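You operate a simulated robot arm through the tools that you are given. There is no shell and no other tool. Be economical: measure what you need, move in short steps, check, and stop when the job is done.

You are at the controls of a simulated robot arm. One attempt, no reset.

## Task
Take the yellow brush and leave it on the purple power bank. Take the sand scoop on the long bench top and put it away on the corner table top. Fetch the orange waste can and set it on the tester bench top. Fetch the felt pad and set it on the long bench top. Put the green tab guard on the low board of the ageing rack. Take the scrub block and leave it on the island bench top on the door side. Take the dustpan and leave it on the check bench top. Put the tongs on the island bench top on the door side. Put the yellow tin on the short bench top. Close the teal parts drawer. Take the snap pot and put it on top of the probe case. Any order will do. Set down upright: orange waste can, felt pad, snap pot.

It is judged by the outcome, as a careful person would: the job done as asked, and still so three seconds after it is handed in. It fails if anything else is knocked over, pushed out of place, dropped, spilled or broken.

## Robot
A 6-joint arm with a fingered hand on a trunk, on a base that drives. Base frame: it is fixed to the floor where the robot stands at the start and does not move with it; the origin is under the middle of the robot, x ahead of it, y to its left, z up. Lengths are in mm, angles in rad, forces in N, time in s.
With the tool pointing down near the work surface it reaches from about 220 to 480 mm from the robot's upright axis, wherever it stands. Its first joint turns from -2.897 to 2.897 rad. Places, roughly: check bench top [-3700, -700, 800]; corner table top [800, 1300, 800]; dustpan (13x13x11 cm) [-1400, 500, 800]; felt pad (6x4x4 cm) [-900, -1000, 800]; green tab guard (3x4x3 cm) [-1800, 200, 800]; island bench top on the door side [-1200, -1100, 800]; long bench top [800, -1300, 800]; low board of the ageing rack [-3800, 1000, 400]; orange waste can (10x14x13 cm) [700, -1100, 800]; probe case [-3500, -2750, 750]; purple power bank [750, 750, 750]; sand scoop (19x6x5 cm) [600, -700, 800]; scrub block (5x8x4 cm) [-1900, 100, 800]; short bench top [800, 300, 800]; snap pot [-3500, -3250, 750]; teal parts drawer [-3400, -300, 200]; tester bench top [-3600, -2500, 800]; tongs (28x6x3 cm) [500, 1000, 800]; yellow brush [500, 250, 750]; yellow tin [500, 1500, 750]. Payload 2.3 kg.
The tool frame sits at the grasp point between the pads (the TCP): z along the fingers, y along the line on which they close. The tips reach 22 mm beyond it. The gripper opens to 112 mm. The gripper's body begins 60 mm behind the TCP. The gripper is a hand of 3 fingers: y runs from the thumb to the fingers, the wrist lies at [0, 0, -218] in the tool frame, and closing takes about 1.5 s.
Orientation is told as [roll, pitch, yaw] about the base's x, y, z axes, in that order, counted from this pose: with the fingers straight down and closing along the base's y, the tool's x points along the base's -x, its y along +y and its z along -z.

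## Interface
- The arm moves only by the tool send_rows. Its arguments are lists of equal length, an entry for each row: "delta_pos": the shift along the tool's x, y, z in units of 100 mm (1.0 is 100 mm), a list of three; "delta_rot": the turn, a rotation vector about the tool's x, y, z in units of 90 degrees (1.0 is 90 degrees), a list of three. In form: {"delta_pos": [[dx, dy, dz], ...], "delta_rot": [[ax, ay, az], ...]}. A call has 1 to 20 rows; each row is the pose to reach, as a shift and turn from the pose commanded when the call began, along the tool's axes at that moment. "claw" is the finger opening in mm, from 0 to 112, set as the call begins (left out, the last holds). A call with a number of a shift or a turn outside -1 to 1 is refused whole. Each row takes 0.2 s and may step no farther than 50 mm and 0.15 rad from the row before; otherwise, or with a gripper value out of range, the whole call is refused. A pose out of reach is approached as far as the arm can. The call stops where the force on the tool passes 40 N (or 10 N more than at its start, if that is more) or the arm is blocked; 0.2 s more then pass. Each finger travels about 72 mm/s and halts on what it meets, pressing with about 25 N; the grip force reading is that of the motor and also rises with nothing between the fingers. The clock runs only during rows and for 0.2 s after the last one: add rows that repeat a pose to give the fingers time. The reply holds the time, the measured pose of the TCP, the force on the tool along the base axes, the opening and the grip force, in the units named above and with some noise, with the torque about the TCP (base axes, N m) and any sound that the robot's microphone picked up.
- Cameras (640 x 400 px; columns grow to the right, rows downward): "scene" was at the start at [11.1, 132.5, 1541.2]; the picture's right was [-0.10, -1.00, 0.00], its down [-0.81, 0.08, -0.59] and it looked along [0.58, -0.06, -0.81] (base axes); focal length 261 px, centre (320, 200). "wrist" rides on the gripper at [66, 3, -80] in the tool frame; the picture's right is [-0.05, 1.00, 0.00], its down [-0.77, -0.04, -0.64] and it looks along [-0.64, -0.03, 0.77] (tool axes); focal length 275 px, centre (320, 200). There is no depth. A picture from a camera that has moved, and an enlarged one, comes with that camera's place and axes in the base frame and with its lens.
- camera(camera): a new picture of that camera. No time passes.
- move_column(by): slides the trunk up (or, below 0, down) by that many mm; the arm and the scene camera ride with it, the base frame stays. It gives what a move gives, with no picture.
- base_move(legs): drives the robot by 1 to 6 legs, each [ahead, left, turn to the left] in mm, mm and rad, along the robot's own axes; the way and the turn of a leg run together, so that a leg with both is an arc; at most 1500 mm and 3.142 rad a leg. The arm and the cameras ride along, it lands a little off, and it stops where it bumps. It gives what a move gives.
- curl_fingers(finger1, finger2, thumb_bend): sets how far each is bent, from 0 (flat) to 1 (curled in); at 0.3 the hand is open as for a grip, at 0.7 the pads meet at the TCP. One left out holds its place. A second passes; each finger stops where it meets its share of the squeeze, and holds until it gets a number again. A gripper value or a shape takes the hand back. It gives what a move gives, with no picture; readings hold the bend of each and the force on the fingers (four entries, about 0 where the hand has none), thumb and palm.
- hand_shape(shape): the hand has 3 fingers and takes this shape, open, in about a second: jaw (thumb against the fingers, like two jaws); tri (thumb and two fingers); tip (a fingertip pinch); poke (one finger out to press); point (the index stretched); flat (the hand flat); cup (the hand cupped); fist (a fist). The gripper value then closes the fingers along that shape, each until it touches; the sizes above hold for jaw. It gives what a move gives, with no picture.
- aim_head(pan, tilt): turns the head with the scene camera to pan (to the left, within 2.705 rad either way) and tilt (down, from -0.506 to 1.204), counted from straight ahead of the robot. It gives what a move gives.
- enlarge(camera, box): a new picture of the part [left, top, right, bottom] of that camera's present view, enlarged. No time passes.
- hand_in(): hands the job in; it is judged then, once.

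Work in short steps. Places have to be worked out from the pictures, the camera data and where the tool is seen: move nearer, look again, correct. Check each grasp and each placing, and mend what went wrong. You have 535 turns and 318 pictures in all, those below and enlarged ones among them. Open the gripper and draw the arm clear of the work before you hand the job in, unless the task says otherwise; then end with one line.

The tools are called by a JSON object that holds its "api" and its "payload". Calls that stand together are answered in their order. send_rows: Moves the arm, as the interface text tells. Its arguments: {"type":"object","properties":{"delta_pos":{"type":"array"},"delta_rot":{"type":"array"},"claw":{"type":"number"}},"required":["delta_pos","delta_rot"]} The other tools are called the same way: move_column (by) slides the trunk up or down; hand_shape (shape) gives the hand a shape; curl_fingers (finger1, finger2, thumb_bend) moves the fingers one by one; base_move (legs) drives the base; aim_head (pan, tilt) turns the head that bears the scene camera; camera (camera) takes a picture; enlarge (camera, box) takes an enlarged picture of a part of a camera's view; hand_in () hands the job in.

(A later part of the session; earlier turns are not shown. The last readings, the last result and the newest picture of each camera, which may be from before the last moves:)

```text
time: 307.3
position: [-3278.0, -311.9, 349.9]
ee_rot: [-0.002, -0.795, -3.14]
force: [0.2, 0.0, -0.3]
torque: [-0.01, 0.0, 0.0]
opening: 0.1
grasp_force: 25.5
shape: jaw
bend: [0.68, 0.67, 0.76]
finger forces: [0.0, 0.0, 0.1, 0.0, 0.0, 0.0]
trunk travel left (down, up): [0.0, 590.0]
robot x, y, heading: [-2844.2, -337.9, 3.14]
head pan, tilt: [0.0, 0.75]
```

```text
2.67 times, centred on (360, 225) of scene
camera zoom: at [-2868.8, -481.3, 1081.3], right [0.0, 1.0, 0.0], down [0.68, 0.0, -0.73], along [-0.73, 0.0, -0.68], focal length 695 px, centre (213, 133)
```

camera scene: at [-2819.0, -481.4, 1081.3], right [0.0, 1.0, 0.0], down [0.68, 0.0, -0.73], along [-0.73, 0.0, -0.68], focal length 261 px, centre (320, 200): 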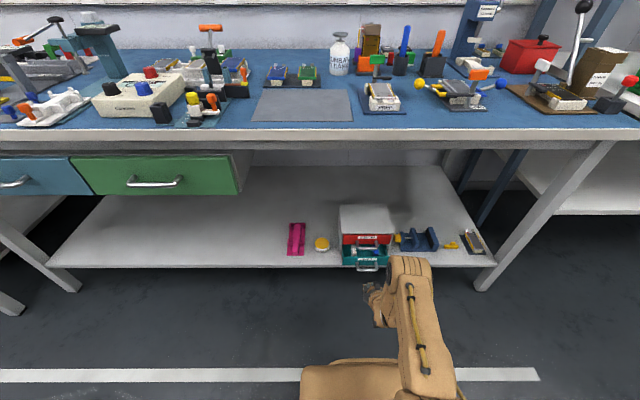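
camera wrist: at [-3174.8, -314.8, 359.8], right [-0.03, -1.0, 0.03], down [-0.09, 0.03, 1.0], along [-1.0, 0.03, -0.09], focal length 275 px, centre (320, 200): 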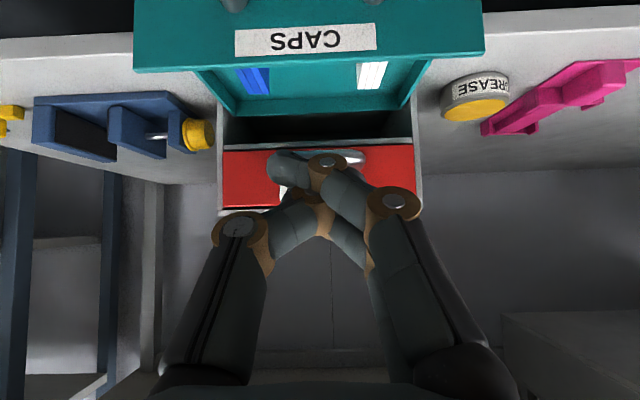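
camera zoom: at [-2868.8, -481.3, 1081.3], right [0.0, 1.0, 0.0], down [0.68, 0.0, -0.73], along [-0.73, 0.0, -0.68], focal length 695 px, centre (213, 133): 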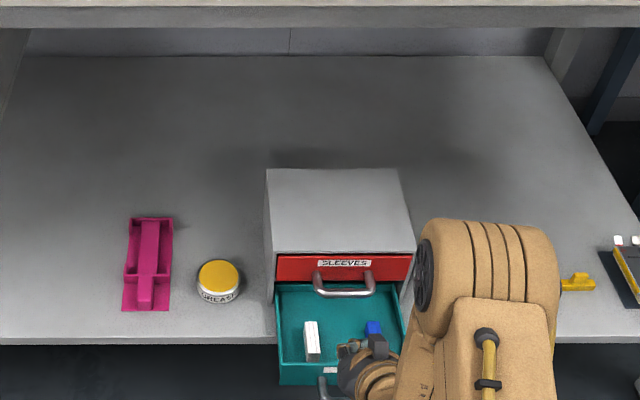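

It's freed, and comparing views shows the box hasn't moved. This time I'll push on the face beside the handle at y ≈ -380 so nothing can hook. First I'll back off and lower there.

{"api": "send_rows", "payload": {"delta_pos": [[0.2, 0.2, -0.2], [0.33, 0.5, -0.33], [0.33, 0.68, -0.33], [0.6, 0.68, -0.05], [0.9, 0.68, 0.24]], "delta_rot": [[0, 0, 0], [0, 0, 0], [0, 0, 0], [0, 0, 0], [0, 0, 0]]}}

{"api": "camera", "payload": {"camera": "wrist"}}

```text
time: 308.5
position: [-3234.7, -379.0, 269.0]
ee_rot: [-0.002, -0.796, -3.14]
force: [-0.2, 0.1, 0.3]
torque: [0.0, 0.02, -0.02]
opening: 0.0
grasp_force: 24.9
shape: jaw
bend: [0.68, 0.67, 0.76]
finger forces: [0.0, 0.1, 0.1, 0.0, 0.1, 0.1]
trunk travel left (down, up): [0.0, 590.0]
robot x, y, heading: [-2847.1, -341.6, 3.138]
head pan, tilt: [0.0, 0.75]
```

```text
180 pictures are left
camera wrist: at [-3132.3, -383.1, 278.1], right [-0.03, -1.0, 0.03], down [-0.08, 0.03, 1.0], along [-1.0, 0.03, -0.09], focal length 275 px, centre (320, 200)
```

wrist: 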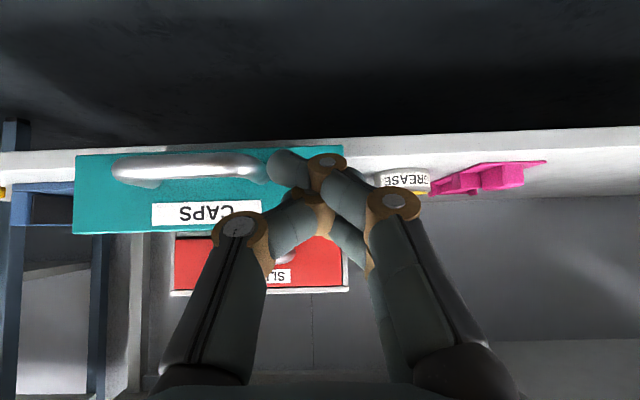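

The fingertips face the teal panel to the right of its handle. I'll push in.

{"api": "send_rows", "payload": {"delta_pos": [[-0.2, 0, 0.2], [-0.4, 0, 0.4], [-0.6, 0, 0.6], [-0.75, 0, 0.75], [-0.9, 0, 0.9]], "delta_rot": [[0, 0, 0], [0, 0, 0], [0, 0, 0], [0, 0, 0], [0, 0, 0]]}}

{"api": "camera", "payload": {"camera": "wrist"}}

```text
time: 309.7
position: [-3360.2, -378.2, 270.4]
ee_rot: [-0.004, -0.796, -3.141]
force: [-0.4, -0.7, -0.3]
torque: [0.03, 0.01, -0.01]
opening: 0.3
grasp_force: 25.0
shape: jaw
bend: [0.68, 0.67, 0.76]
finger forces: [0.0, 0.1, 0.1, 0.0, 0.1, 0.0]
trunk travel left (down, up): [0.0, 590.0]
robot x, y, heading: [-2844.1, -337.5, 3.135]
head pan, tilt: [0.0, 0.75]
```

```text
179 pictures are left
camera wrist: at [-3258.2, -381.3, 279.3], right [-0.03, -1.0, 0.03], down [-0.09, 0.03, 1.0], along [-1.0, 0.03, -0.09], focal length 275 px, centre (320, 200)
```

wrist: 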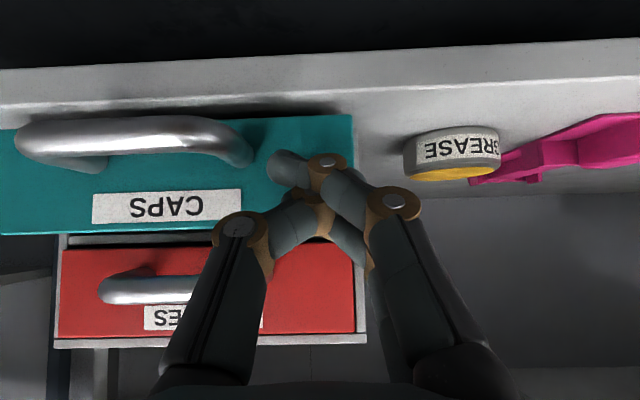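

It's pushing well beside the handle, so I'll continue.

{"api": "send_rows", "payload": {"delta_pos": [[-0.1, 0, 0.1], [-0.2, 0, 0.2], [-0.3, 0, 0.3], [-0.38, 0, 0.38], [-0.44, 0, 0.44], [-0.5, 0, 0.5]], "delta_rot": [[0, 0, 0], [0, 0, 0], [0, 0, 0], [0, 0, 0], [0, 0, 0], [0, 0, 0]]}}

{"api": "camera", "payload": {"camera": "wrist"}}

```text
time: 310.7
position: [-3404.9, -379.3, 265.4]
ee_rot: [0.0, -0.775, 3.138]
force: [16.1, -2.6, 2.4]
torque: [0.01, 0.06, -0.29]
opening: 0.1
grasp_force: 25.2
shape: jaw
bend: [0.68, 0.73, 0.76]
finger forces: [0.0, 19.3, 0.0, 0.0, 0.0, 0.1]
trunk travel left (down, up): [0.0, 590.0]
robot x, y, heading: [-2844.4, -336.7, 3.14]
head pan, tilt: [0.0, 0.75]
stopped in row 4: the force on the tool passed its limit at 51 N (the readings are from after the stop); the commanded pose is now the measured one
```

```text
178 pictures are left
camera wrist: at [-3301.8, -383.3, 276.8], right [-0.03, -1.0, 0.03], down [-0.11, 0.04, 0.99], along [-0.99, 0.03, -0.11], focal length 275 px, centre (320, 200)
```

wrist: 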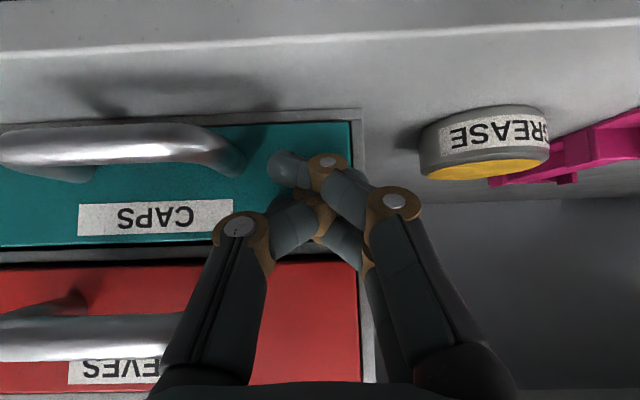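

The teal front is now flush inside its frame, level with the red one. I'll retreat straight back and verify.

{"api": "send_rows", "payload": {"delta_pos": [[0.2, 0, -0.2], [0.5, 0, -0.5], [0.8, 0, -0.8]], "delta_rot": [[0, 0, 0], [0, 0, 0], [0, 0, 0]]}}

{"api": "base_move", "payload": {"legs": [[-150, 0, 0]]}}

{"api": "enlarge", "payload": {"camera": "scene", "box": [270, 150, 450, 280]}}

{"api": "camera", "payload": {"camera": "wrist"}}

```text
time: 311.5
position: [-3292.9, -382.2, 267.3]
ee_rot: [-0.001, -0.779, 3.138]
force: [-0.1, -0.8, -0.2]
torque: [0.01, 0.0, 0.03]
opening: 0.0
grasp_force: 24.9
shape: jaw
bend: [0.68, 0.68, 0.76]
finger forces: [0.0, 0.1, 0.0, 0.0, 0.0, 0.1]
trunk travel left (down, up): [0.0, 590.0]
robot x, y, heading: [-2840.5, -338.2, 3.138]
head pan, tilt: [0.0, 0.75]
```

```text
time: 312.9
position: [-3143.9, -381.4, 267.2]
ee_rot: [-0.002, -0.779, 3.139]
force: [-1.2, -0.3, -0.1]
torque: [0.01, -0.01, -0.03]
opening: 0.1
grasp_force: 24.5
shape: jaw
bend: [0.68, 0.68, 0.76]
finger forces: [0.0, 0.0, 0.0, 0.0, 0.0, 0.0]
trunk travel left (down, up): [0.0, 590.0]
robot x, y, heading: [-2696.4, -341.8, 3.137]
head pan, tilt: [0.0, 0.75]
```

```text
3.08 times, centred on (360, 215) of scene
camera zoom: at [-2719.0, -481.7, 1081.3], right [0.0, 1.0, 0.0], down [0.68, 0.0, -0.73], along [-0.73, 0.0, -0.68], focal length 802 px, centre (197, 154)
```

zoom: 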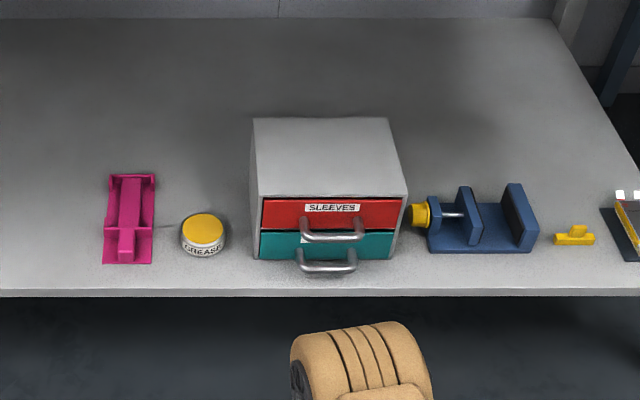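

```text
176 pictures are left
camera wrist: at [-3041.5, -385.0, 278.4], right [-0.03, -1.0, 0.03], down [-0.1, 0.04, 0.99], along [-0.99, 0.03, -0.1], focal length 275 px, centre (320, 200)
```

wrist: 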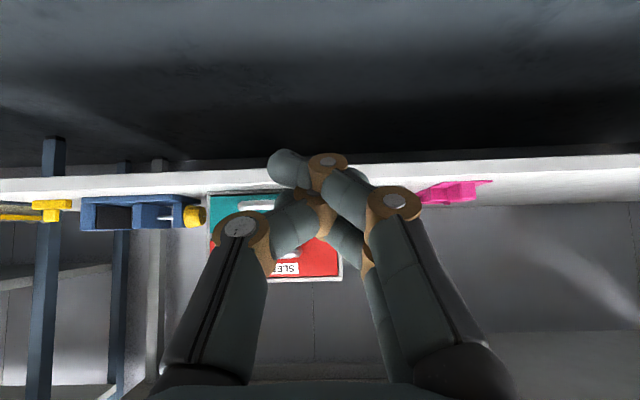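

The drawer is closed and everything around it is in place. Now I'll raise the trunk, level the tool, turn to face the island's far side, and look for the guard and scrub block.

{"api": "move_column", "payload": {"by": 400}}

{"api": "move_column", "payload": {"by": 120}}

{"api": "send_rows", "payload": {"delta_pos": [[0.1, 0, -0.1], [0.2, 0, -0.2], [0.3, 0, -0.3], [0.4, 0, -0.4], [0.5, 0, -0.5], [0.6, 0, -0.6]], "delta_rot": [[0, 0.085, 0], [0, 0.17, 0], [0, 0.255, 0], [0, 0.34, 0], [0, 0.425, 0], [0, 0.496, 0]], "claw": 90}}

{"api": "base_move", "payload": {"legs": [[0, 0, 3.14]]}}

{"api": "aim_head", "payload": {"pan": 0.0, "tilt": 0.6}}

{"api": "camera", "payload": {"camera": "scene"}}

```text
time: 316.7
position: [-3143.6, -381.2, 668.8]
ee_rot: [0.0, -0.78, 3.141]
force: [0.0, 0.4, 0.8]
torque: [0.02, 0.03, -0.03]
opening: 0.0
grasp_force: 24.8
shape: jaw
bend: [0.68, 0.68, 0.76]
finger forces: [0.1, 0.1, 0.1, 0.1, 0.0, 0.0]
trunk travel left (down, up): [-400.0, 190.0]
robot x, y, heading: [-2694.4, -339.5, 3.14]
head pan, tilt: [0.0, 0.75]
```

```text
time: 318.2
position: [-3143.8, -382.9, 787.7]
ee_rot: [0.0, -0.777, 3.141]
force: [-0.8, -0.6, 0.3]
torque: [0.04, 0.04, 0.0]
opening: 0.1
grasp_force: 25.4
shape: jaw
bend: [0.68, 0.68, 0.76]
finger forces: [0.0, 0.0, 0.0, 0.0, 0.0, 0.1]
trunk travel left (down, up): [-520.0, 70.0]
robot x, y, heading: [-2692.9, -341.8, 3.143]
head pan, tilt: [0.0, 0.75]
```

```text
time: 319.6
position: [-3057.8, -381.7, 788.6]
ee_rot: [0.001, -0.001, 3.138]
force: [-0.1, 0.0, 0.0]
torque: [-0.04, 0.02, -0.02]
opening: 89.7
grasp_force: 0.1
shape: jaw
bend: [0.59, 0.59, 0.55]
finger forces: [0.0, 0.1, 0.1, 0.1, 0.0, 0.0]
out of reach, approached as far as the arm can: row 5
trunk travel left (down, up): [-520.0, 70.0]
robot x, y, heading: [-2696.3, -339.9, 3.141]
head pan, tilt: [0.0, 0.75]
```

```text
time: 327.4
position: [-2332.5, -287.9, 788.2]
ee_rot: [0.002, 0.001, 0.029]
force: [0.7, 1.1, -0.4]
torque: [-0.02, -0.03, 0.0]
opening: 89.8
grasp_force: 0.1
shape: jaw
bend: [0.59, 0.59, 0.55]
finger forces: [0.0, 0.1, 0.0, 0.0, 0.0, 0.1]
trunk travel left (down, up): [-520.0, 70.0]
robot x, y, heading: [-2692.4, -343.6, 0.028]
head pan, tilt: [0.0, 0.75]
```

```text
time: 328.1
position: [-2332.3, -287.6, 788.9]
ee_rot: [0.0, 0.002, 0.028]
force: [0.1, 0.3, -0.3]
torque: [-0.01, -0.01, -0.03]
opening: 90.1
grasp_force: 0.1
shape: jaw
bend: [0.59, 0.59, 0.55]
finger forces: [0.1, 0.0, 0.0, 0.1, 0.0, 0.0]
trunk travel left (down, up): [-520.0, 70.0]
robot x, y, heading: [-2698.2, -340.0, 0.027]
head pan, tilt: [0.0, 0.6]
```

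```text
175 pictures are left
camera scene: at [-2671.3, -199.5, 1614.1], right [0.03, -1.0, 0.0], down [-0.57, -0.02, -0.82], along [0.82, 0.02, -0.57], focal length 261 px, centre (320, 200)
```

scene: 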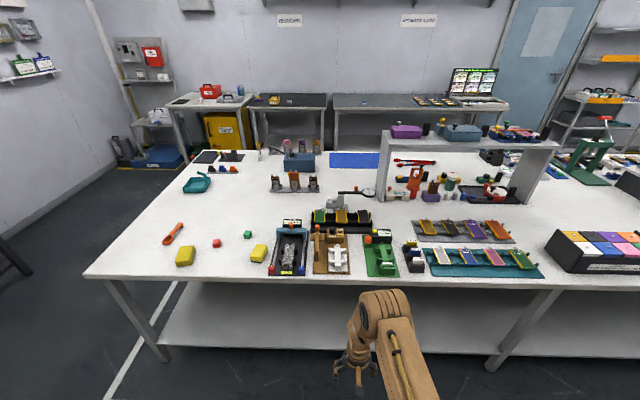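

The green guard is near [-1783, 155] and the scrub block (the yellow one on the right) near [-1903, 78]. I'll raise the hand above table height, then drive up to the island edge and zoom in.

{"api": "send_rows", "payload": {"delta_pos": [[0, 0, -0.4], [0, 0, -0.8], [0, 0, -1.0]], "delta_rot": [[0, 0, 0], [0, 0, 0], [0, 0, 0]]}}

{"api": "send_rows", "payload": {"delta_pos": [[0, 0, -0.4], [0, 0, -0.6], [0, 0, -0.6]], "delta_rot": [[0, 0, 0], [0, 0, 0], [0, 0, 0]]}}

{"api": "base_move", "payload": {"legs": [[0, 440, -0.028], [400, 0, 0]]}}

{"api": "aim_head", "payload": {"pan": 0.0, "tilt": 0.9}}

{"api": "camera", "payload": {"camera": "scene"}}

{"api": "camera", "payload": {"camera": "wrist"}}

```text
time: 328.9
position: [-2333.0, -288.3, 889.6]
ee_rot: [0.001, 0.0, 0.027]
force: [-0.7, -0.1, 0.2]
torque: [-0.01, 0.02, 0.0]
opening: 89.9
grasp_force: 0.1
shape: jaw
bend: [0.59, 0.59, 0.55]
finger forces: [0.1, 0.0, 0.1, 0.1, 0.0, 0.0]
trunk travel left (down, up): [-520.0, 70.0]
robot x, y, heading: [-2694.9, -337.6, 0.024]
head pan, tilt: [0.0, 0.6]
```

```text
time: 329.7
position: [-2332.6, -289.1, 950.6]
ee_rot: [0.001, 0.001, 0.027]
force: [0.3, -0.1, -0.5]
torque: [-0.01, 0.03, -0.01]
opening: 90.0
grasp_force: 0.0
shape: jaw
bend: [0.59, 0.59, 0.55]
finger forces: [0.0, 0.0, 0.0, 0.1, 0.0, 0.1]
trunk travel left (down, up): [-520.0, 70.0]
robot x, y, heading: [-2692.2, -344.8, 0.023]
head pan, tilt: [0.0, 0.6]
```

```text
time: 334.5
position: [-1938.3, 146.9, 949.7]
ee_rot: [0.0, 0.002, 0.003]
force: [0.4, 0.3, 0.2]
torque: [0.02, -0.01, -0.03]
opening: 89.6
grasp_force: 0.1
shape: jaw
bend: [0.59, 0.59, 0.55]
finger forces: [0.1, 0.0, 0.0, 0.1, 0.1, 0.0]
trunk travel left (down, up): [-520.0, 70.0]
robot x, y, heading: [-2299.7, 104.8, 0.001]
head pan, tilt: [0.0, 0.6]
```

```text
time: 335.3
position: [-1937.9, 147.4, 949.9]
ee_rot: [-0.001, 0.0, 0.004]
force: [-1.0, 0.1, 0.6]
torque: [0.0, -0.01, 0.01]
opening: 89.9
grasp_force: 0.1
shape: jaw
bend: [0.59, 0.59, 0.55]
finger forces: [0.0, 0.1, 0.0, 0.0, 0.1, 0.0]
trunk travel left (down, up): [-520.0, 70.0]
robot x, y, heading: [-2307.0, 104.0, -0.001]
head pan, tilt: [0.0, 0.901]
```

```text
174 pictures are left
camera scene: at [-2287.1, 243.5, 1589.4], right [0.0, -1.0, 0.0], down [-0.78, 0.0, -0.62], along [0.62, 0.0, -0.78], focal length 261 px, centre (320, 200)
```

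scene: 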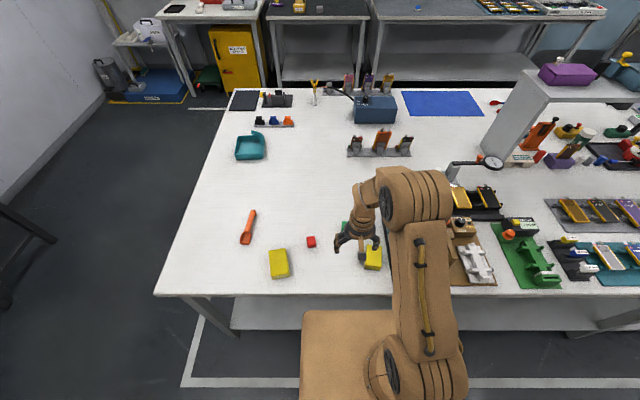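

```text
173 pictures are left
camera wrist: at [-2006.2, 149.2, 1030.1], right [0.04, 1.0, 0.0], down [0.77, -0.03, 0.64], along [0.64, -0.03, -0.77], focal length 275 px, centre (320, 200)
```

wrist: 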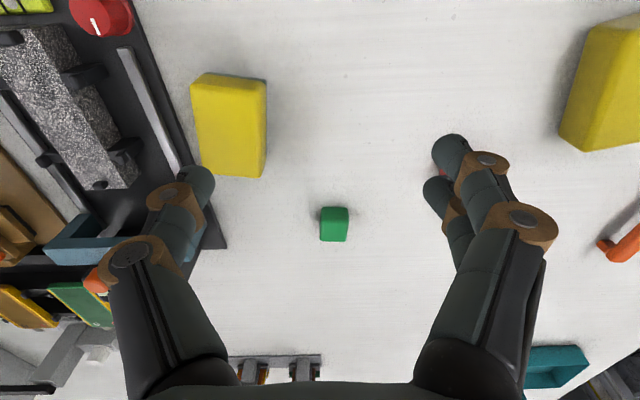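

The guard is at about [-1793, 155]. I'll move the base in by 55 mm and put the hand above it.

{"api": "base_move", "payload": {"legs": [[55, 0, 0]]}}

{"api": "send_rows", "payload": {"delta_pos": [[-0.4, 0.04, 0.3], [-0.8, 0.08, 0.6], [-0.9, 0.08, 0.7]], "delta_rot": [[0, 0, 0], [0, 0, 0], [0, 0, 0]], "claw": 70}}

{"api": "camera", "payload": {"camera": "wrist"}}

```text
time: 336.2
position: [-1881.1, 145.9, 948.8]
ee_rot: [-0.001, 0.0, 0.004]
force: [0.4, -0.1, 0.0]
torque: [-0.01, 0.01, 0.02]
opening: 89.8
grasp_force: 0.0
shape: jaw
bend: [0.59, 0.59, 0.55]
finger forces: [0.0, 0.1, 0.0, 0.0, 0.1, 0.1]
trunk travel left (down, up): [-520.0, 70.0]
robot x, y, heading: [-2246.7, 106.6, 0.006]
head pan, tilt: [0.0, 0.901]
```

```text
refused: row 1 steps farther than a row can; nothing moved
```

```text
172 pictures are left
camera wrist: at [-1949.9, 149.3, 1029.7], right [0.04, 1.0, 0.0], down [0.77, -0.03, 0.63], along [0.63, -0.03, -0.77], focal length 275 px, centre (320, 200)
```

wrist: 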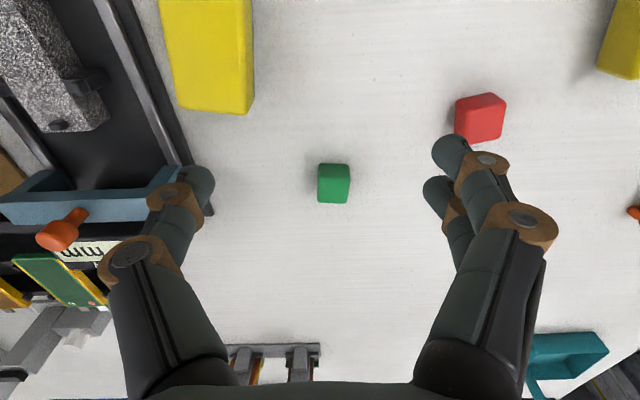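

{"api": "send_rows", "payload": {"delta_pos": [[-0.3, 0.03, 0.2], [-0.6, 0.06, 0.4], [-0.87, 0.085, 0.6], [-0.87, 0.085, 0.8]], "delta_rot": [[0, 0, 0], [0, 0, 0], [0, 0, 0], [0, 0, 0]], "claw": 70}}

{"api": "camera", "payload": {"camera": "wrist"}}

```text
time: 337.2
position: [-1798.2, 156.2, 868.9]
ee_rot: [0.0, 0.001, 0.003]
force: [0.1, -1.3, 0.4]
torque: [0.02, 0.0, -0.01]
opening: 70.4
grasp_force: 0.0
shape: jaw
bend: [0.71, 0.71, 0.69]
finger forces: [0.0, 0.0, 0.1, 0.1, 0.0, 0.0]
trunk travel left (down, up): [-520.0, 70.0]
robot x, y, heading: [-2246.2, 103.5, 0.001]
head pan, tilt: [0.0, 0.901]
```

```text
171 pictures are left
camera wrist: at [-1865.2, 158.9, 949.8], right [0.04, 1.0, 0.0], down [0.77, -0.03, 0.64], along [0.63, -0.03, -0.77], focal length 275 px, centre (320, 200)
```

wrist: 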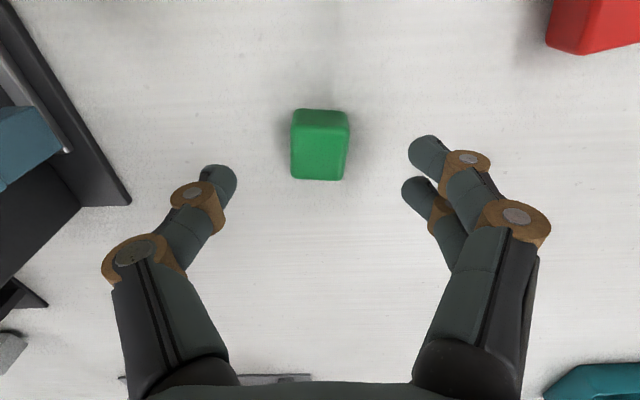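

The guard is centred under the hand. I'll descend, close and lift.

{"api": "send_rows", "payload": {"delta_pos": [[-0.04, -0.01, 0.2], [-0.04, -0.01, 0.36], [-0.04, -0.01, 0.44], [-0.04, -0.01, 0.44]], "delta_rot": [[0, 0, 0], [0, 0, 0], [0, 0, 0], [0, 0, 0]]}}

{"api": "send_rows", "payload": {"delta_pos": [[0, 0, 0], [0, 0, 0], [0, 0, 0], [0, 0, 0], [0, 0, 0]], "delta_rot": [[0, 0, 0], [0, 0, 0], [0, 0, 0], [0, 0, 0], [0, 0, 0]], "claw": 5}}

{"api": "send_rows", "payload": {"delta_pos": [[0, 0, -0.2], [0, 0, -0.6], [0, 0, -1.0]], "delta_rot": [[0, 0, 0], [0, 0, 0], [0, 0, 0]]}}

{"api": "camera", "payload": {"camera": "wrist"}}

```text
time: 338.2
position: [-1793.4, 155.2, 826.6]
ee_rot: [0.0, 0.0, 0.003]
force: [0.6, -0.3, 0.4]
torque: [-0.01, 0.01, 0.0]
opening: 70.4
grasp_force: 0.0
shape: jaw
bend: [0.71, 0.71, 0.69]
finger forces: [0.1, 0.1, 0.0, 0.0, 0.1, 0.1]
trunk travel left (down, up): [-520.0, 70.0]
robot x, y, heading: [-2245.0, 102.7, -0.004]
head pan, tilt: [0.0, 0.901]
```

```text
time: 339.4
position: [-1793.6, 153.9, 825.0]
ee_rot: [0.0, 0.0, 0.005]
force: [0.0, -0.3, 0.0]
torque: [0.02, 0.0, -0.01]
opening: 24.6
grasp_force: 25.0
shape: jaw
bend: [0.73, 0.73, 0.7]
finger forces: [11.1, 11.4, 0.1, 0.1, 22.5, 0.0]
trunk travel left (down, up): [-520.0, 70.0]
robot x, y, heading: [-2248.9, 104.7, 0.002]
head pan, tilt: [0.0, 0.901]
```

```text
time: 340.2
position: [-1793.8, 155.6, 925.7]
ee_rot: [0.001, 0.0, 0.003]
force: [-0.3, -0.1, 0.6]
torque: [0.0, 0.01, 0.0]
opening: 24.3
grasp_force: 24.9
shape: jaw
bend: [0.73, 0.73, 0.7]
finger forces: [11.1, 11.5, 0.0, 0.0, 22.6, 0.0]
trunk travel left (down, up): [-520.0, 70.0]
robot x, y, heading: [-2245.2, 104.1, 0.004]
head pan, tilt: [0.0, 0.901]
```

```text
170 pictures are left
camera wrist: at [-1860.9, 158.7, 1006.9], right [0.04, 1.0, 0.0], down [0.77, -0.03, 0.64], along [0.63, -0.03, -0.77], focal length 275 px, centre (320, 200)
```

wrist: 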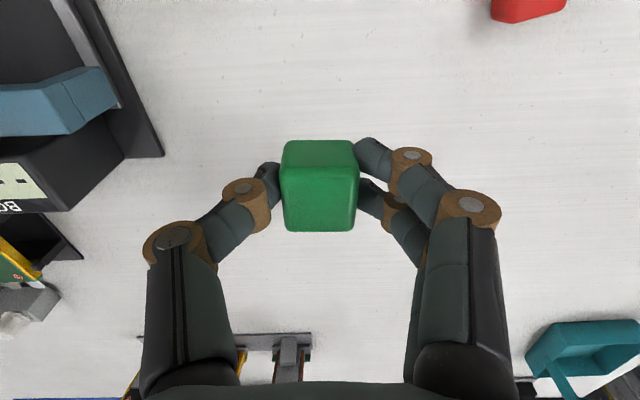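

The guard is held. I'll back off, turn round and drive to the ageing rack.

{"api": "base_move", "payload": {"legs": [[-420, 0, 0], [0, 0, 3.14], [0, -750, 0]]}}

{"api": "aim_head", "payload": {"pan": 0.0, "tilt": 0.6}}

{"api": "camera", "payload": {"camera": "scene"}}

```text
time: 353.8
position: [-3117.9, 806.6, 926.7]
ee_rot: [-0.001, -0.001, 3.143]
force: [0.6, 0.0, 0.0]
torque: [0.02, 0.0, 0.01]
opening: 24.3
grasp_force: 24.6
shape: jaw
bend: [0.73, 0.73, 0.7]
finger forces: [11.2, 11.3, 0.0, 0.0, 22.6, 0.0]
trunk travel left (down, up): [-520.0, 70.0]
robot x, y, heading: [-2664.9, 858.2, 3.144]
head pan, tilt: [0.0, 0.901]
```

```text
time: 354.6
position: [-3117.3, 807.0, 927.8]
ee_rot: [0.0, 0.0, 3.141]
force: [-0.5, 0.5, -0.9]
torque: [0.0, -0.01, -0.03]
opening: 24.5
grasp_force: 25.3
shape: jaw
bend: [0.73, 0.73, 0.7]
finger forces: [11.1, 11.4, 0.2, 0.0, 22.5, 0.0]
trunk travel left (down, up): [-520.0, 70.0]
robot x, y, heading: [-2665.0, 862.0, 3.14]
head pan, tilt: [0.0, 0.6]
```

```text
169 pictures are left
camera scene: at [-2693.9, 715.3, 1614.1], right [0.0, 1.0, 0.0], down [0.57, 0.0, -0.82], along [-0.82, 0.0, -0.57], focal length 261 px, centre (320, 200)
```

scene: 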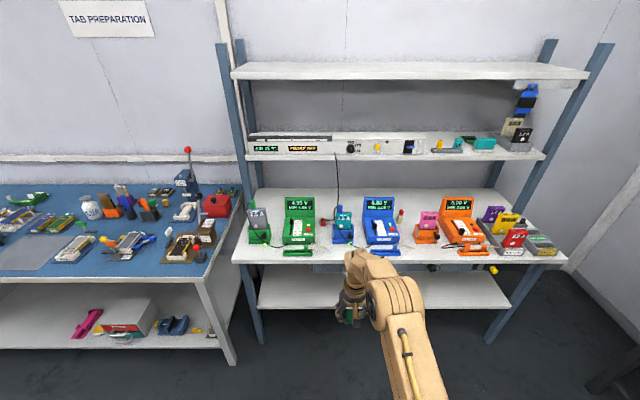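

The low board is empty, its front edge near x ≈ -3475. I'll lower the trunk while still well back, and look at it from lower down.

{"api": "move_column", "payload": {"by": -400}}

{"api": "camera", "payload": {"camera": "scene"}}

{"api": "camera", "payload": {"camera": "wrist"}}

```text
time: 358.4
position: [-3117.1, 806.9, 525.7]
ee_rot: [-0.001, 0.0, 3.141]
force: [0.3, 0.1, 0.4]
torque: [0.01, 0.01, -0.01]
opening: 24.3
grasp_force: 24.7
shape: jaw
bend: [0.73, 0.73, 0.7]
finger forces: [11.1, 11.3, 0.1, 0.1, 22.5, 0.0]
trunk travel left (down, up): [-120.0, 470.0]
robot x, y, heading: [-2662.2, 858.6, 3.142]
head pan, tilt: [0.0, 0.6]
```

```text
168 pictures are left
camera scene: at [-2693.9, 715.4, 1214.2], right [0.0, 1.0, 0.0], down [0.56, 0.0, -0.83], along [-0.83, 0.0, -0.56], focal length 261 px, centre (320, 200)
```

scene: 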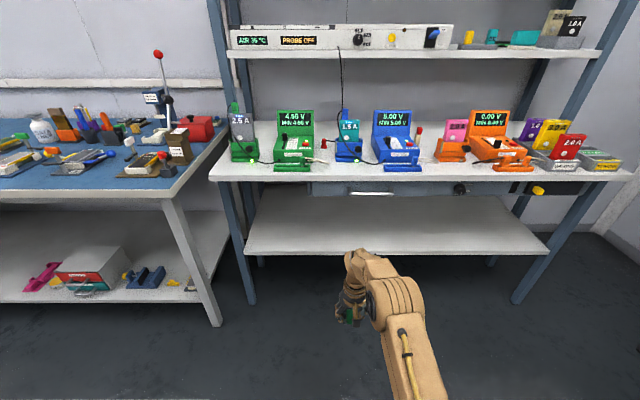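

```text
167 pictures are left
camera wrist: at [-3051.9, 803.8, 606.4], right [-0.05, -1.0, 0.0], down [-0.77, 0.04, 0.64], along [-0.63, 0.03, -0.77], focal length 275 px, centre (320, 200)
```

wrist: 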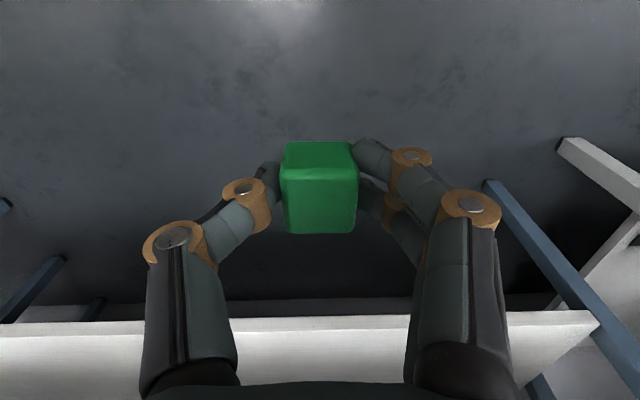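

The middle board's edge comes out at about z 789, x -3444, and the low board near z 380–400, x ≈ -3490. I'll tilt the hand 30° outward, lower it, and come closer to see the board.

{"api": "send_rows", "payload": {"delta_pos": [[0, 0, 0.1], [0, 0, 0.2], [0, 0, 0.3], [0, 0, 0.4], [0, 0, 0.4]], "delta_rot": [[0, -0.07, 0], [0, -0.14, 0], [0, -0.21, 0], [0, -0.28, 0], [0, -0.333, 0]]}}

{"api": "base_move", "payload": {"legs": [[300, 0, 0]]}}

{"api": "camera", "payload": {"camera": "wrist"}}

{"api": "aim_head", "payload": {"pan": 0.0, "tilt": 0.9}}

{"api": "camera", "payload": {"camera": "scene"}}

```text
time: 359.6
position: [-3118.8, 814.1, 494.6]
ee_rot: [-0.028, -0.37, 3.139]
force: [0.5, -0.6, -0.2]
torque: [-0.02, -0.01, 0.04]
opening: 24.3
grasp_force: 24.8
shape: jaw
bend: [0.73, 0.73, 0.7]
finger forces: [11.1, 11.3, 0.0, 0.0, 22.5, 0.0]
out of reach, approached as far as the arm can: row 4, 5
trunk travel left (down, up): [-120.0, 470.0]
robot x, y, heading: [-2661.5, 856.4, 3.147]
head pan, tilt: [0.0, 0.6]
```

```text
time: 361.7
position: [-3417.2, 812.9, 493.9]
ee_rot: [-0.028, -0.369, -3.139]
force: [0.1, 0.6, 0.1]
torque: [-0.01, 0.03, 0.01]
opening: 24.1
grasp_force: 24.6
shape: jaw
bend: [0.73, 0.73, 0.7]
finger forces: [11.1, 11.4, 0.1, 0.0, 22.6, 0.1]
trunk travel left (down, up): [-120.0, 470.0]
robot x, y, heading: [-2964.7, 859.3, -3.138]
head pan, tilt: [0.0, 0.6]
```

```text
166 pictures are left
camera wrist: at [-3327.3, 806.8, 544.7], right [-0.05, -1.0, -0.01], down [-0.49, 0.02, 0.87], along [-0.87, 0.05, -0.49], focal length 275 px, centre (320, 200)
```

wrist: 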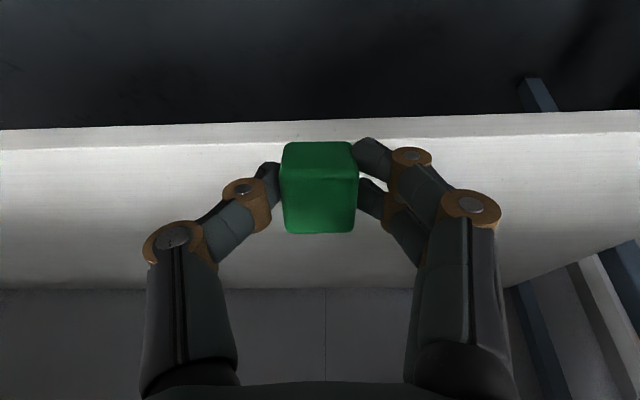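

```text
time: 362.5
position: [-3418.3, 812.0, 493.7]
ee_rot: [-0.028, -0.37, -3.139]
force: [0.2, -1.3, 0.7]
torque: [-0.02, -0.01, 0.01]
opening: 24.1
grasp_force: 24.6
shape: jaw
bend: [0.73, 0.73, 0.7]
finger forces: [11.1, 11.4, 0.1, 0.0, 22.6, 0.1]
trunk travel left (down, up): [-120.0, 470.0]
robot x, y, heading: [-2962.5, 857.1, -3.135]
head pan, tilt: [0.0, 0.901]
```

```text
165 pictures are left
camera scene: at [-2977.8, 715.1, 1189.4], right [0.0, 1.0, 0.0], down [0.78, 0.0, -0.62], along [-0.62, 0.0, -0.78], focal length 261 px, centre (320, 200)
```

scene: 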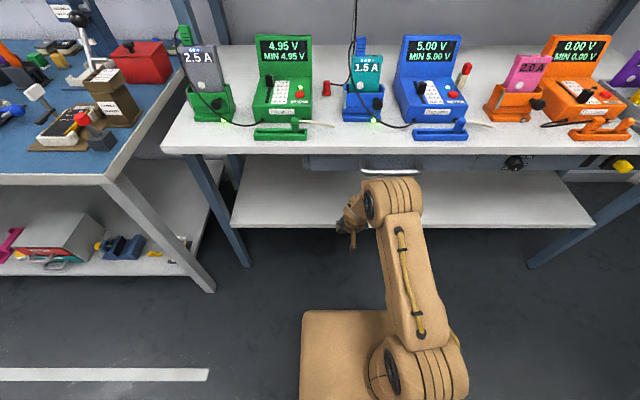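

The hand tilts only 21° here, which is enough. I'll lower to z ≈ 452 in front of the board, then go in 140 mm.

{"api": "send_rows", "payload": {"delta_pos": [[0.07, 0, 0.18], [0.15, 0, 0.385]], "delta_rot": [[0, 0, 0], [0, 0, 0]]}}

{"api": "base_move", "payload": {"legs": [[80, 0, 0]]}}

{"api": "camera", "payload": {"camera": "wrist"}}

{"api": "camera", "payload": {"camera": "scene"}}

```text
time: 363.1
position: [-3419.0, 814.5, 451.0]
ee_rot: [-0.029, -0.369, -3.14]
force: [0.2, 0.6, -0.3]
torque: [0.02, 0.0, -0.01]
opening: 24.3
grasp_force: 24.8
shape: jaw
bend: [0.73, 0.73, 0.7]
finger forces: [11.1, 11.4, 0.0, 0.1, 22.3, 0.0]
trunk travel left (down, up): [-120.0, 470.0]
robot x, y, heading: [-2958.4, 855.2, -3.139]
head pan, tilt: [0.0, 0.901]
```

```text
time: 364.1
position: [-3494.7, 812.2, 452.4]
ee_rot: [-0.03, -0.369, -3.139]
force: [-0.2, 0.4, 0.9]
torque: [-0.02, 0.0, -0.02]
opening: 24.4
grasp_force: 24.8
shape: jaw
bend: [0.73, 0.73, 0.7]
finger forces: [11.0, 11.4, 0.1, 0.0, 22.5, 0.1]
trunk travel left (down, up): [-120.0, 470.0]
robot x, y, heading: [-3038.8, 857.6, -3.143]
head pan, tilt: [0.0, 0.901]
```

```text
164 pictures are left
camera wrist: at [-3406.3, 807.1, 502.7], right [-0.05, -1.0, -0.01], down [-0.49, 0.02, 0.87], along [-0.87, 0.05, -0.49], focal length 275 px, centre (320, 200)
```

wrist: 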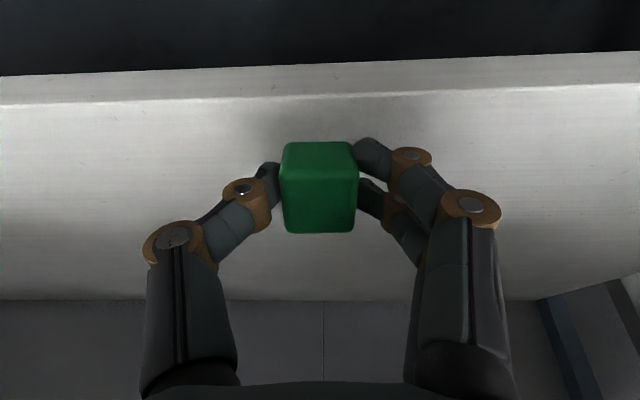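

```text
163 pictures are left
camera scene: at [-3055.4, 713.7, 1189.3], right [0.0, 1.0, 0.0], down [0.78, 0.0, -0.62], along [-0.62, 0.0, -0.78], focal length 261 px, centre (320, 200)
```

scene: 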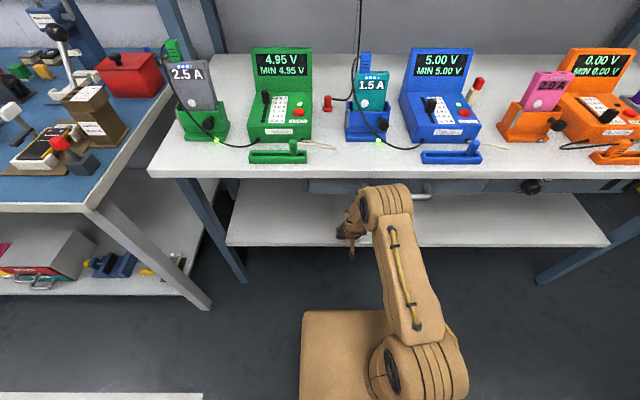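

The wrist would come too near the drawer under the middle board at this tilt. I'll back out 120 mm and try for a steeper tilt, which keeps the wrist lower and further out.

{"api": "base_move", "payload": {"legs": [[-120, 0, 0]]}}

{"api": "send_rows", "payload": {"delta_pos": [[0, 0, 0], [0, 0, 0], [0, 0, 0], [0, 0, 0], [0, 0, 0]], "delta_rot": [[0, -0.09, 0], [0, -0.18, 0], [0, -0.26, 0], [0, -0.27, 0], [0, -0.27, 0]]}}

```text
time: 365.4
position: [-3377.2, 813.8, 453.3]
ee_rot: [-0.027, -0.37, -3.139]
force: [0.1, -0.5, -0.7]
torque: [0.02, 0.01, 0.0]
opening: 24.3
grasp_force: 25.1
shape: jaw
bend: [0.73, 0.73, 0.7]
finger forces: [11.1, 11.4, 0.1, 0.0, 22.5, 0.0]
trunk travel left (down, up): [-120.0, 470.0]
robot x, y, heading: [-2924.1, 858.0, -3.144]
head pan, tilt: [0.0, 0.901]
```

```text
time: 366.6
position: [-3398.9, 772.1, 459.8]
ee_rot: [-0.063, -0.784, -3.123]
force: [-0.9, -0.3, -0.7]
torque: [0.0, 0.0, 0.03]
opening: 23.8
grasp_force: 25.1
shape: jaw
bend: [0.73, 0.73, 0.7]
finger forces: [10.9, 11.3, 0.1, 0.0, 22.2, 0.1]
out of reach, approached as far as the arm can: row 1, 2, 3, 4, 5
trunk travel left (down, up): [-120.0, 470.0]
robot x, y, heading: [-2920.1, 858.1, -3.138]
head pan, tilt: [0.0, 0.901]
```

It reached 45°. I'll ease back to about 35° and take out the small sideways roll.

{"api": "send_rows", "payload": {"delta_pos": [[0, 0, 0], [0, 0, 0], [0, 0, 0]], "delta_rot": [[0.02, 0.05, 0], [0.04, 0.11, 0], [0.04, 0.11, 0]]}}

{"api": "camera", "payload": {"camera": "wrist"}}

```text
time: 367.4
position: [-3399.3, 769.7, 461.8]
ee_rot: [-0.092, -0.622, -3.139]
force: [0.2, 0.6, -0.4]
torque: [-0.02, 0.02, -0.01]
opening: 23.7
grasp_force: 24.7
shape: jaw
bend: [0.73, 0.73, 0.7]
finger forces: [10.8, 11.3, 0.0, 0.0, 22.1, 0.1]
trunk travel left (down, up): [-120.0, 470.0]
robot x, y, heading: [-2923.9, 859.0, -3.139]
head pan, tilt: [0.0, 0.901]
```

```text
162 pictures are left
camera wrist: at [-3300.1, 760.3, 487.4], right [-0.09, -1.0, -0.05], down [-0.26, -0.02, 0.97], along [-0.96, 0.1, -0.25], focal length 275 px, centre (320, 200)
```

wrist: 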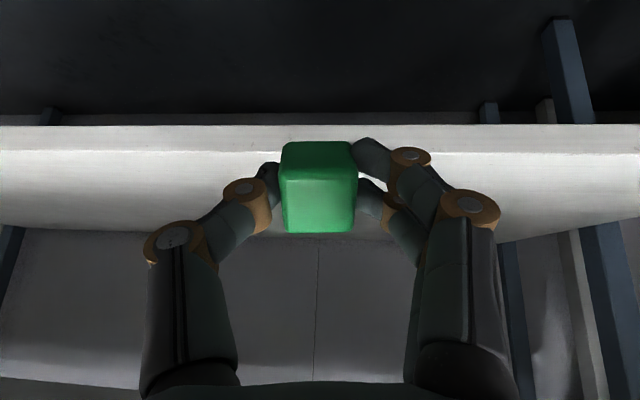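

The roll sign was reversed, so I'll correct that, lower to z ≈ 442, and then go in under the middle board.

{"api": "send_rows", "payload": {"delta_pos": [[0.06, 0, 0.08], [0.115, 0, 0.16], [0.115, 0, 0.16]], "delta_rot": [[-0.03, 0, 0], [-0.06, 0, 0], [-0.06, 0, 0]]}}

{"api": "base_move", "payload": {"legs": [[175, 0, 0]]}}

{"api": "camera", "payload": {"camera": "wrist"}}

{"api": "enlarge", "payload": {"camera": "scene", "box": [240, 120, 480, 270]}}

```text
time: 368.2
position: [-3399.0, 770.3, 441.8]
ee_rot: [0.003, -0.621, -3.139]
force: [0.0, -0.5, -0.9]
torque: [0.01, 0.01, 0.0]
opening: 23.6
grasp_force: 24.7
shape: jaw
bend: [0.73, 0.73, 0.7]
finger forces: [10.9, 11.5, 0.1, 0.0, 22.2, 0.0]
trunk travel left (down, up): [-120.0, 470.0]
robot x, y, heading: [-2921.1, 856.7, -3.141]
head pan, tilt: [0.0, 0.901]
```

```text
time: 369.6
position: [-3572.7, 769.7, 442.2]
ee_rot: [0.004, -0.622, -3.133]
force: [0.2, 0.7, -0.5]
torque: [0.0, 0.03, 0.02]
opening: 23.6
grasp_force: 25.2
shape: jaw
bend: [0.73, 0.73, 0.7]
finger forces: [10.8, 11.4, 0.0, 0.1, 22.1, 0.0]
trunk travel left (down, up): [-120.0, 470.0]
robot x, y, heading: [-3097.9, 855.4, -3.138]
head pan, tilt: [0.0, 0.901]
```

```text
161 pictures are left
camera wrist: at [-3473.0, 766.8, 468.3], right [-0.03, -1.0, 0.03], down [-0.26, 0.04, 0.97], along [-0.97, 0.02, -0.26], focal length 275 px, centre (320, 200)
```

wrist: 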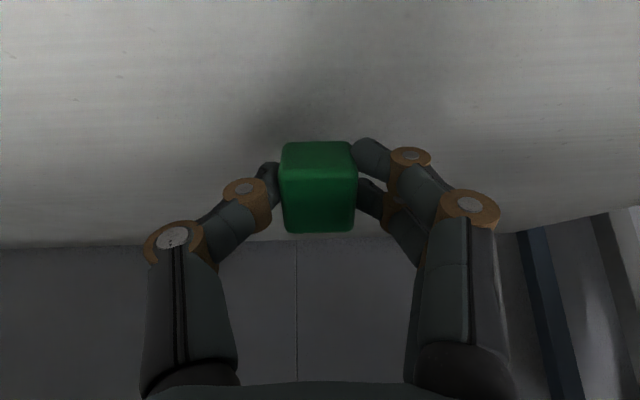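

```text
2.67 times, centred on (360, 195) of scene
camera zoom: at [-3109.3, 714.1, 1189.3], right [-0.01, 1.0, 0.0], down [0.78, 0.01, -0.62], along [-0.62, 0.0, -0.78], focal length 695 px, centre (213, 213)
```

zoom: 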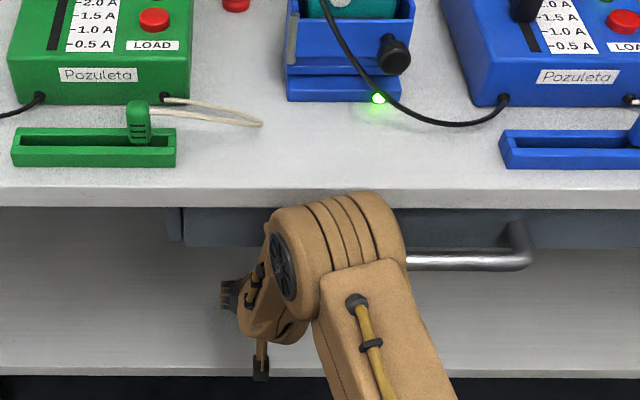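

The guard hovers above the low board, well inside its edge. I'll lower in small steps until it touches.

{"api": "send_rows", "payload": {"delta_pos": [[0.023, 0, 0.033], [0.047, 0, 0.065], [0.07, 0, 0.098]], "delta_rot": [[0, 0, 0], [0, 0, 0], [0, 0, 0]]}}

{"api": "send_rows", "payload": {"delta_pos": [[0.023, 0, 0.033], [0.047, 0, 0.065]], "delta_rot": [[0, 0, 0], [0, 0, 0]]}}

```text
time: 370.4
position: [-3574.4, 768.8, 428.3]
ee_rot: [0.004, -0.621, -3.133]
force: [-0.7, -0.8, -0.3]
torque: [-0.02, -0.01, -0.03]
opening: 23.5
grasp_force: 25.0
shape: jaw
bend: [0.73, 0.73, 0.7]
finger forces: [10.8, 11.4, 0.0, 0.0, 22.1, 0.1]
trunk travel left (down, up): [-120.0, 470.0]
robot x, y, heading: [-3094.3, 855.5, -3.135]
head pan, tilt: [0.0, 0.901]
```

```text
time: 371.0
position: [-3574.2, 768.9, 425.6]
ee_rot: [0.005, -0.633, -3.136]
force: [-6.4, -0.4, 33.3]
torque: [-0.03, 0.27, -0.01]
opening: 24.8
grasp_force: 25.5
shape: jaw
bend: [0.74, 0.73, 0.71]
finger forces: [16.7, 13.8, 0.0, 0.0, 27.9, 0.0]
trunk travel left (down, up): [-120.0, 470.0]
robot x, y, heading: [-3095.6, 857.3, -3.133]
head pan, tilt: [0.0, 0.901]
```

It's touching. I'll ease up 2 mm and open a little to let the guard settle.

{"api": "send_rows", "payload": {"delta_pos": [[-0.012, 0, -0.016], [-0.012, 0, -0.016], [-0.012, 0, -0.016], [-0.012, 0, -0.016]], "delta_rot": [[0, 0, 0], [0, 0, 0], [0, 0, 0], [0, 0, 0]], "claw": 60}}

{"api": "camera", "payload": {"camera": "wrist"}}

```text
time: 372.0
position: [-3572.1, 769.6, 423.7]
ee_rot: [0.003, -0.622, -3.132]
force: [1.2, 3.1, 10.5]
torque: [-0.12, 0.01, 0.05]
opening: 54.6
grasp_force: 0.1
shape: jaw
bend: [0.78, 0.72, 0.7]
finger forces: [11.1, 0.0, 0.0, 0.0, 0.0, 0.0]
trunk travel left (down, up): [-120.0, 470.0]
robot x, y, heading: [-3095.6, 855.9, -3.142]
head pan, tilt: [0.0, 0.901]
```

```text
159 pictures are left
camera wrist: at [-3472.9, 767.6, 450.8], right [-0.03, -1.0, 0.03], down [-0.26, 0.04, 0.97], along [-0.97, 0.02, -0.26], focal length 275 px, centre (320, 200)
```

wrist: 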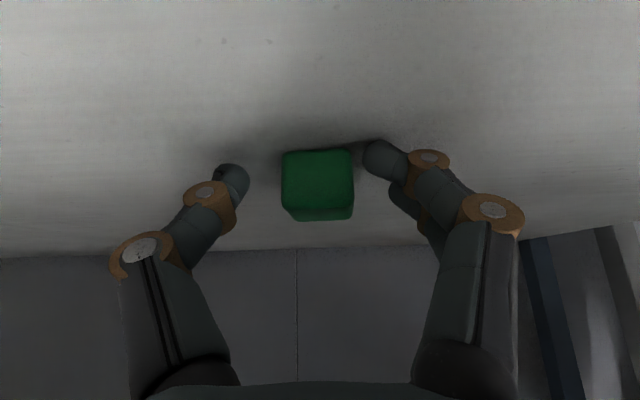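

The guard stands on the low board. I'll lift 8 mm clear of the board, then back straight out.

{"api": "send_rows", "payload": {"delta_pos": [[-0.02, 0, -0.04], [-0.05, 0, -0.08]], "delta_rot": [[0, 0, 0], [0, 0, 0]], "claw": 66}}

{"api": "base_move", "payload": {"legs": [[-200, 0, 0]]}}

{"api": "camera", "payload": {"camera": "wrist"}}

{"api": "camera", "payload": {"camera": "scene"}}

```text
time: 372.6
position: [-3572.8, 768.6, 433.1]
ee_rot: [0.003, -0.619, -3.133]
force: [0.6, 0.2, 0.0]
torque: [0.04, -0.01, 0.0]
opening: 65.7
grasp_force: 0.1
shape: jaw
bend: [0.71, 0.71, 0.7]
finger forces: [0.1, 0.1, 0.1, 0.0, 0.0, 0.0]
trunk travel left (down, up): [-120.0, 470.0]
robot x, y, heading: [-3095.7, 855.7, -3.135]
head pan, tilt: [0.0, 0.901]
```

```text
time: 374.2
position: [-3374.3, 770.5, 433.4]
ee_rot: [0.001, -0.623, -3.133]
force: [0.2, 0.4, 0.5]
torque: [0.01, 0.02, 0.02]
opening: 65.5
grasp_force: 0.1
shape: jaw
bend: [0.71, 0.71, 0.7]
finger forces: [0.1, 0.0, 0.1, 0.0, 0.0, 0.0]
trunk travel left (down, up): [-120.0, 470.0]
robot x, y, heading: [-2899.6, 859.5, -3.138]
head pan, tilt: [0.0, 0.901]
```

```text
158 pictures are left
camera wrist: at [-3274.9, 768.2, 459.5], right [-0.03, -1.0, 0.03], down [-0.26, 0.04, 0.97], along [-0.97, 0.02, -0.26], focal length 275 px, centre (320, 200)
```

wrist: 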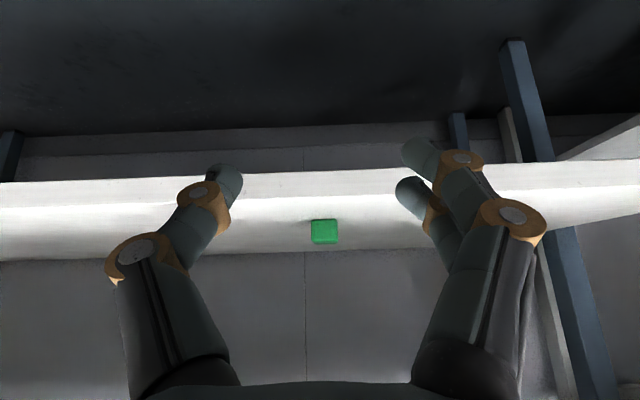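

```text
157 pictures are left
camera scene: at [-2911.9, 715.6, 1189.4], right [-0.01, 1.0, 0.0], down [0.78, 0.01, -0.62], along [-0.62, 0.0, -0.78], focal length 261 px, centre (320, 200)
```

scene: 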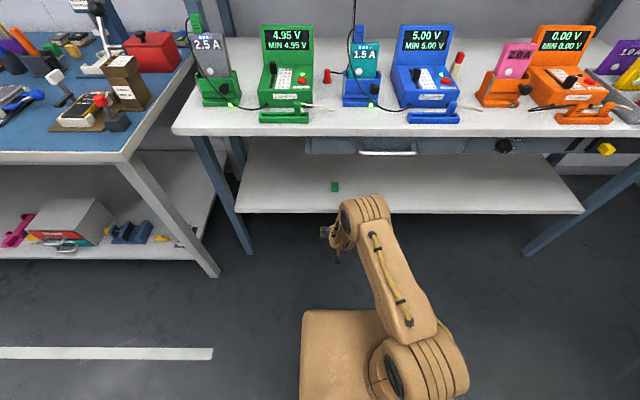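

The guard is on the low board. I'll back away, raise the trunk and level the hand, then turn to the island for the scrub block.

{"api": "base_move", "payload": {"legs": [[230, 0, 0]]}}

```text
time: 376.0
position: [-3567.0, 769.8, 428.3]
ee_rot: [-0.007, -0.594, -3.123]
force: [0.3, 0.3, -0.5]
torque: [0.02, 0.01, 0.0]
opening: 65.2
grasp_force: 0.0
shape: jaw
bend: [0.71, 0.71, 0.7]
finger forces: [0.0, 0.0, 0.0, 0.1, 0.0, 0.0]
trunk travel left (down, up): [-120.0, 470.0]
robot x, y, heading: [-3107.9, 853.4, -3.129]
head pan, tilt: [0.0, 0.901]
stopped in leg 1: the robot was blocked; the commanded pose is now the measured one
```

I sent the wrong sign there: the robot drove in instead of out, and something blocked it. I'll look before moving again.

{"api": "camera", "payload": {"camera": "wrist"}}

{"api": "camera", "payload": {"camera": "scene"}}

```text
156 pictures are left
camera wrist: at [-3468.4, 768.5, 458.4], right [-0.02, -1.0, 0.02], down [-0.28, 0.03, 0.96], along [-0.96, 0.02, -0.28], focal length 275 px, centre (320, 200)
```

wrist: 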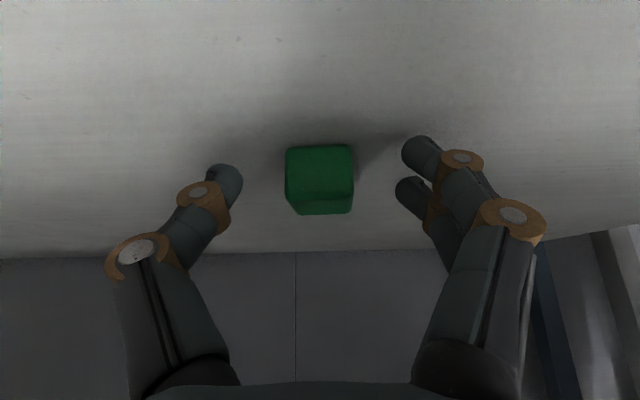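

```text
155 pictures are left
camera scene: at [-3107.6, 717.5, 1191.1], right [-0.01, 1.0, 0.0], down [0.77, 0.01, -0.63], along [-0.63, -0.01, -0.77], focal length 261 px, centre (320, 200)
```

scene: 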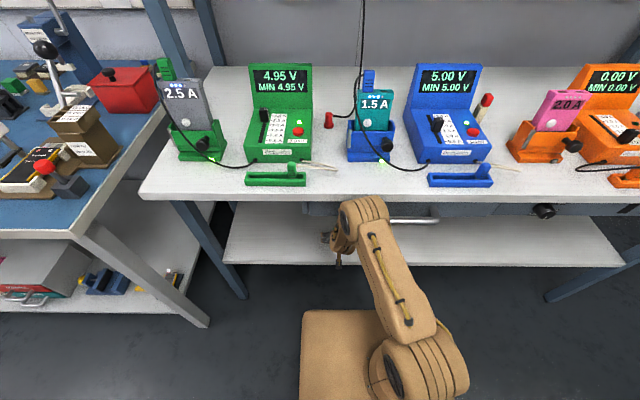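

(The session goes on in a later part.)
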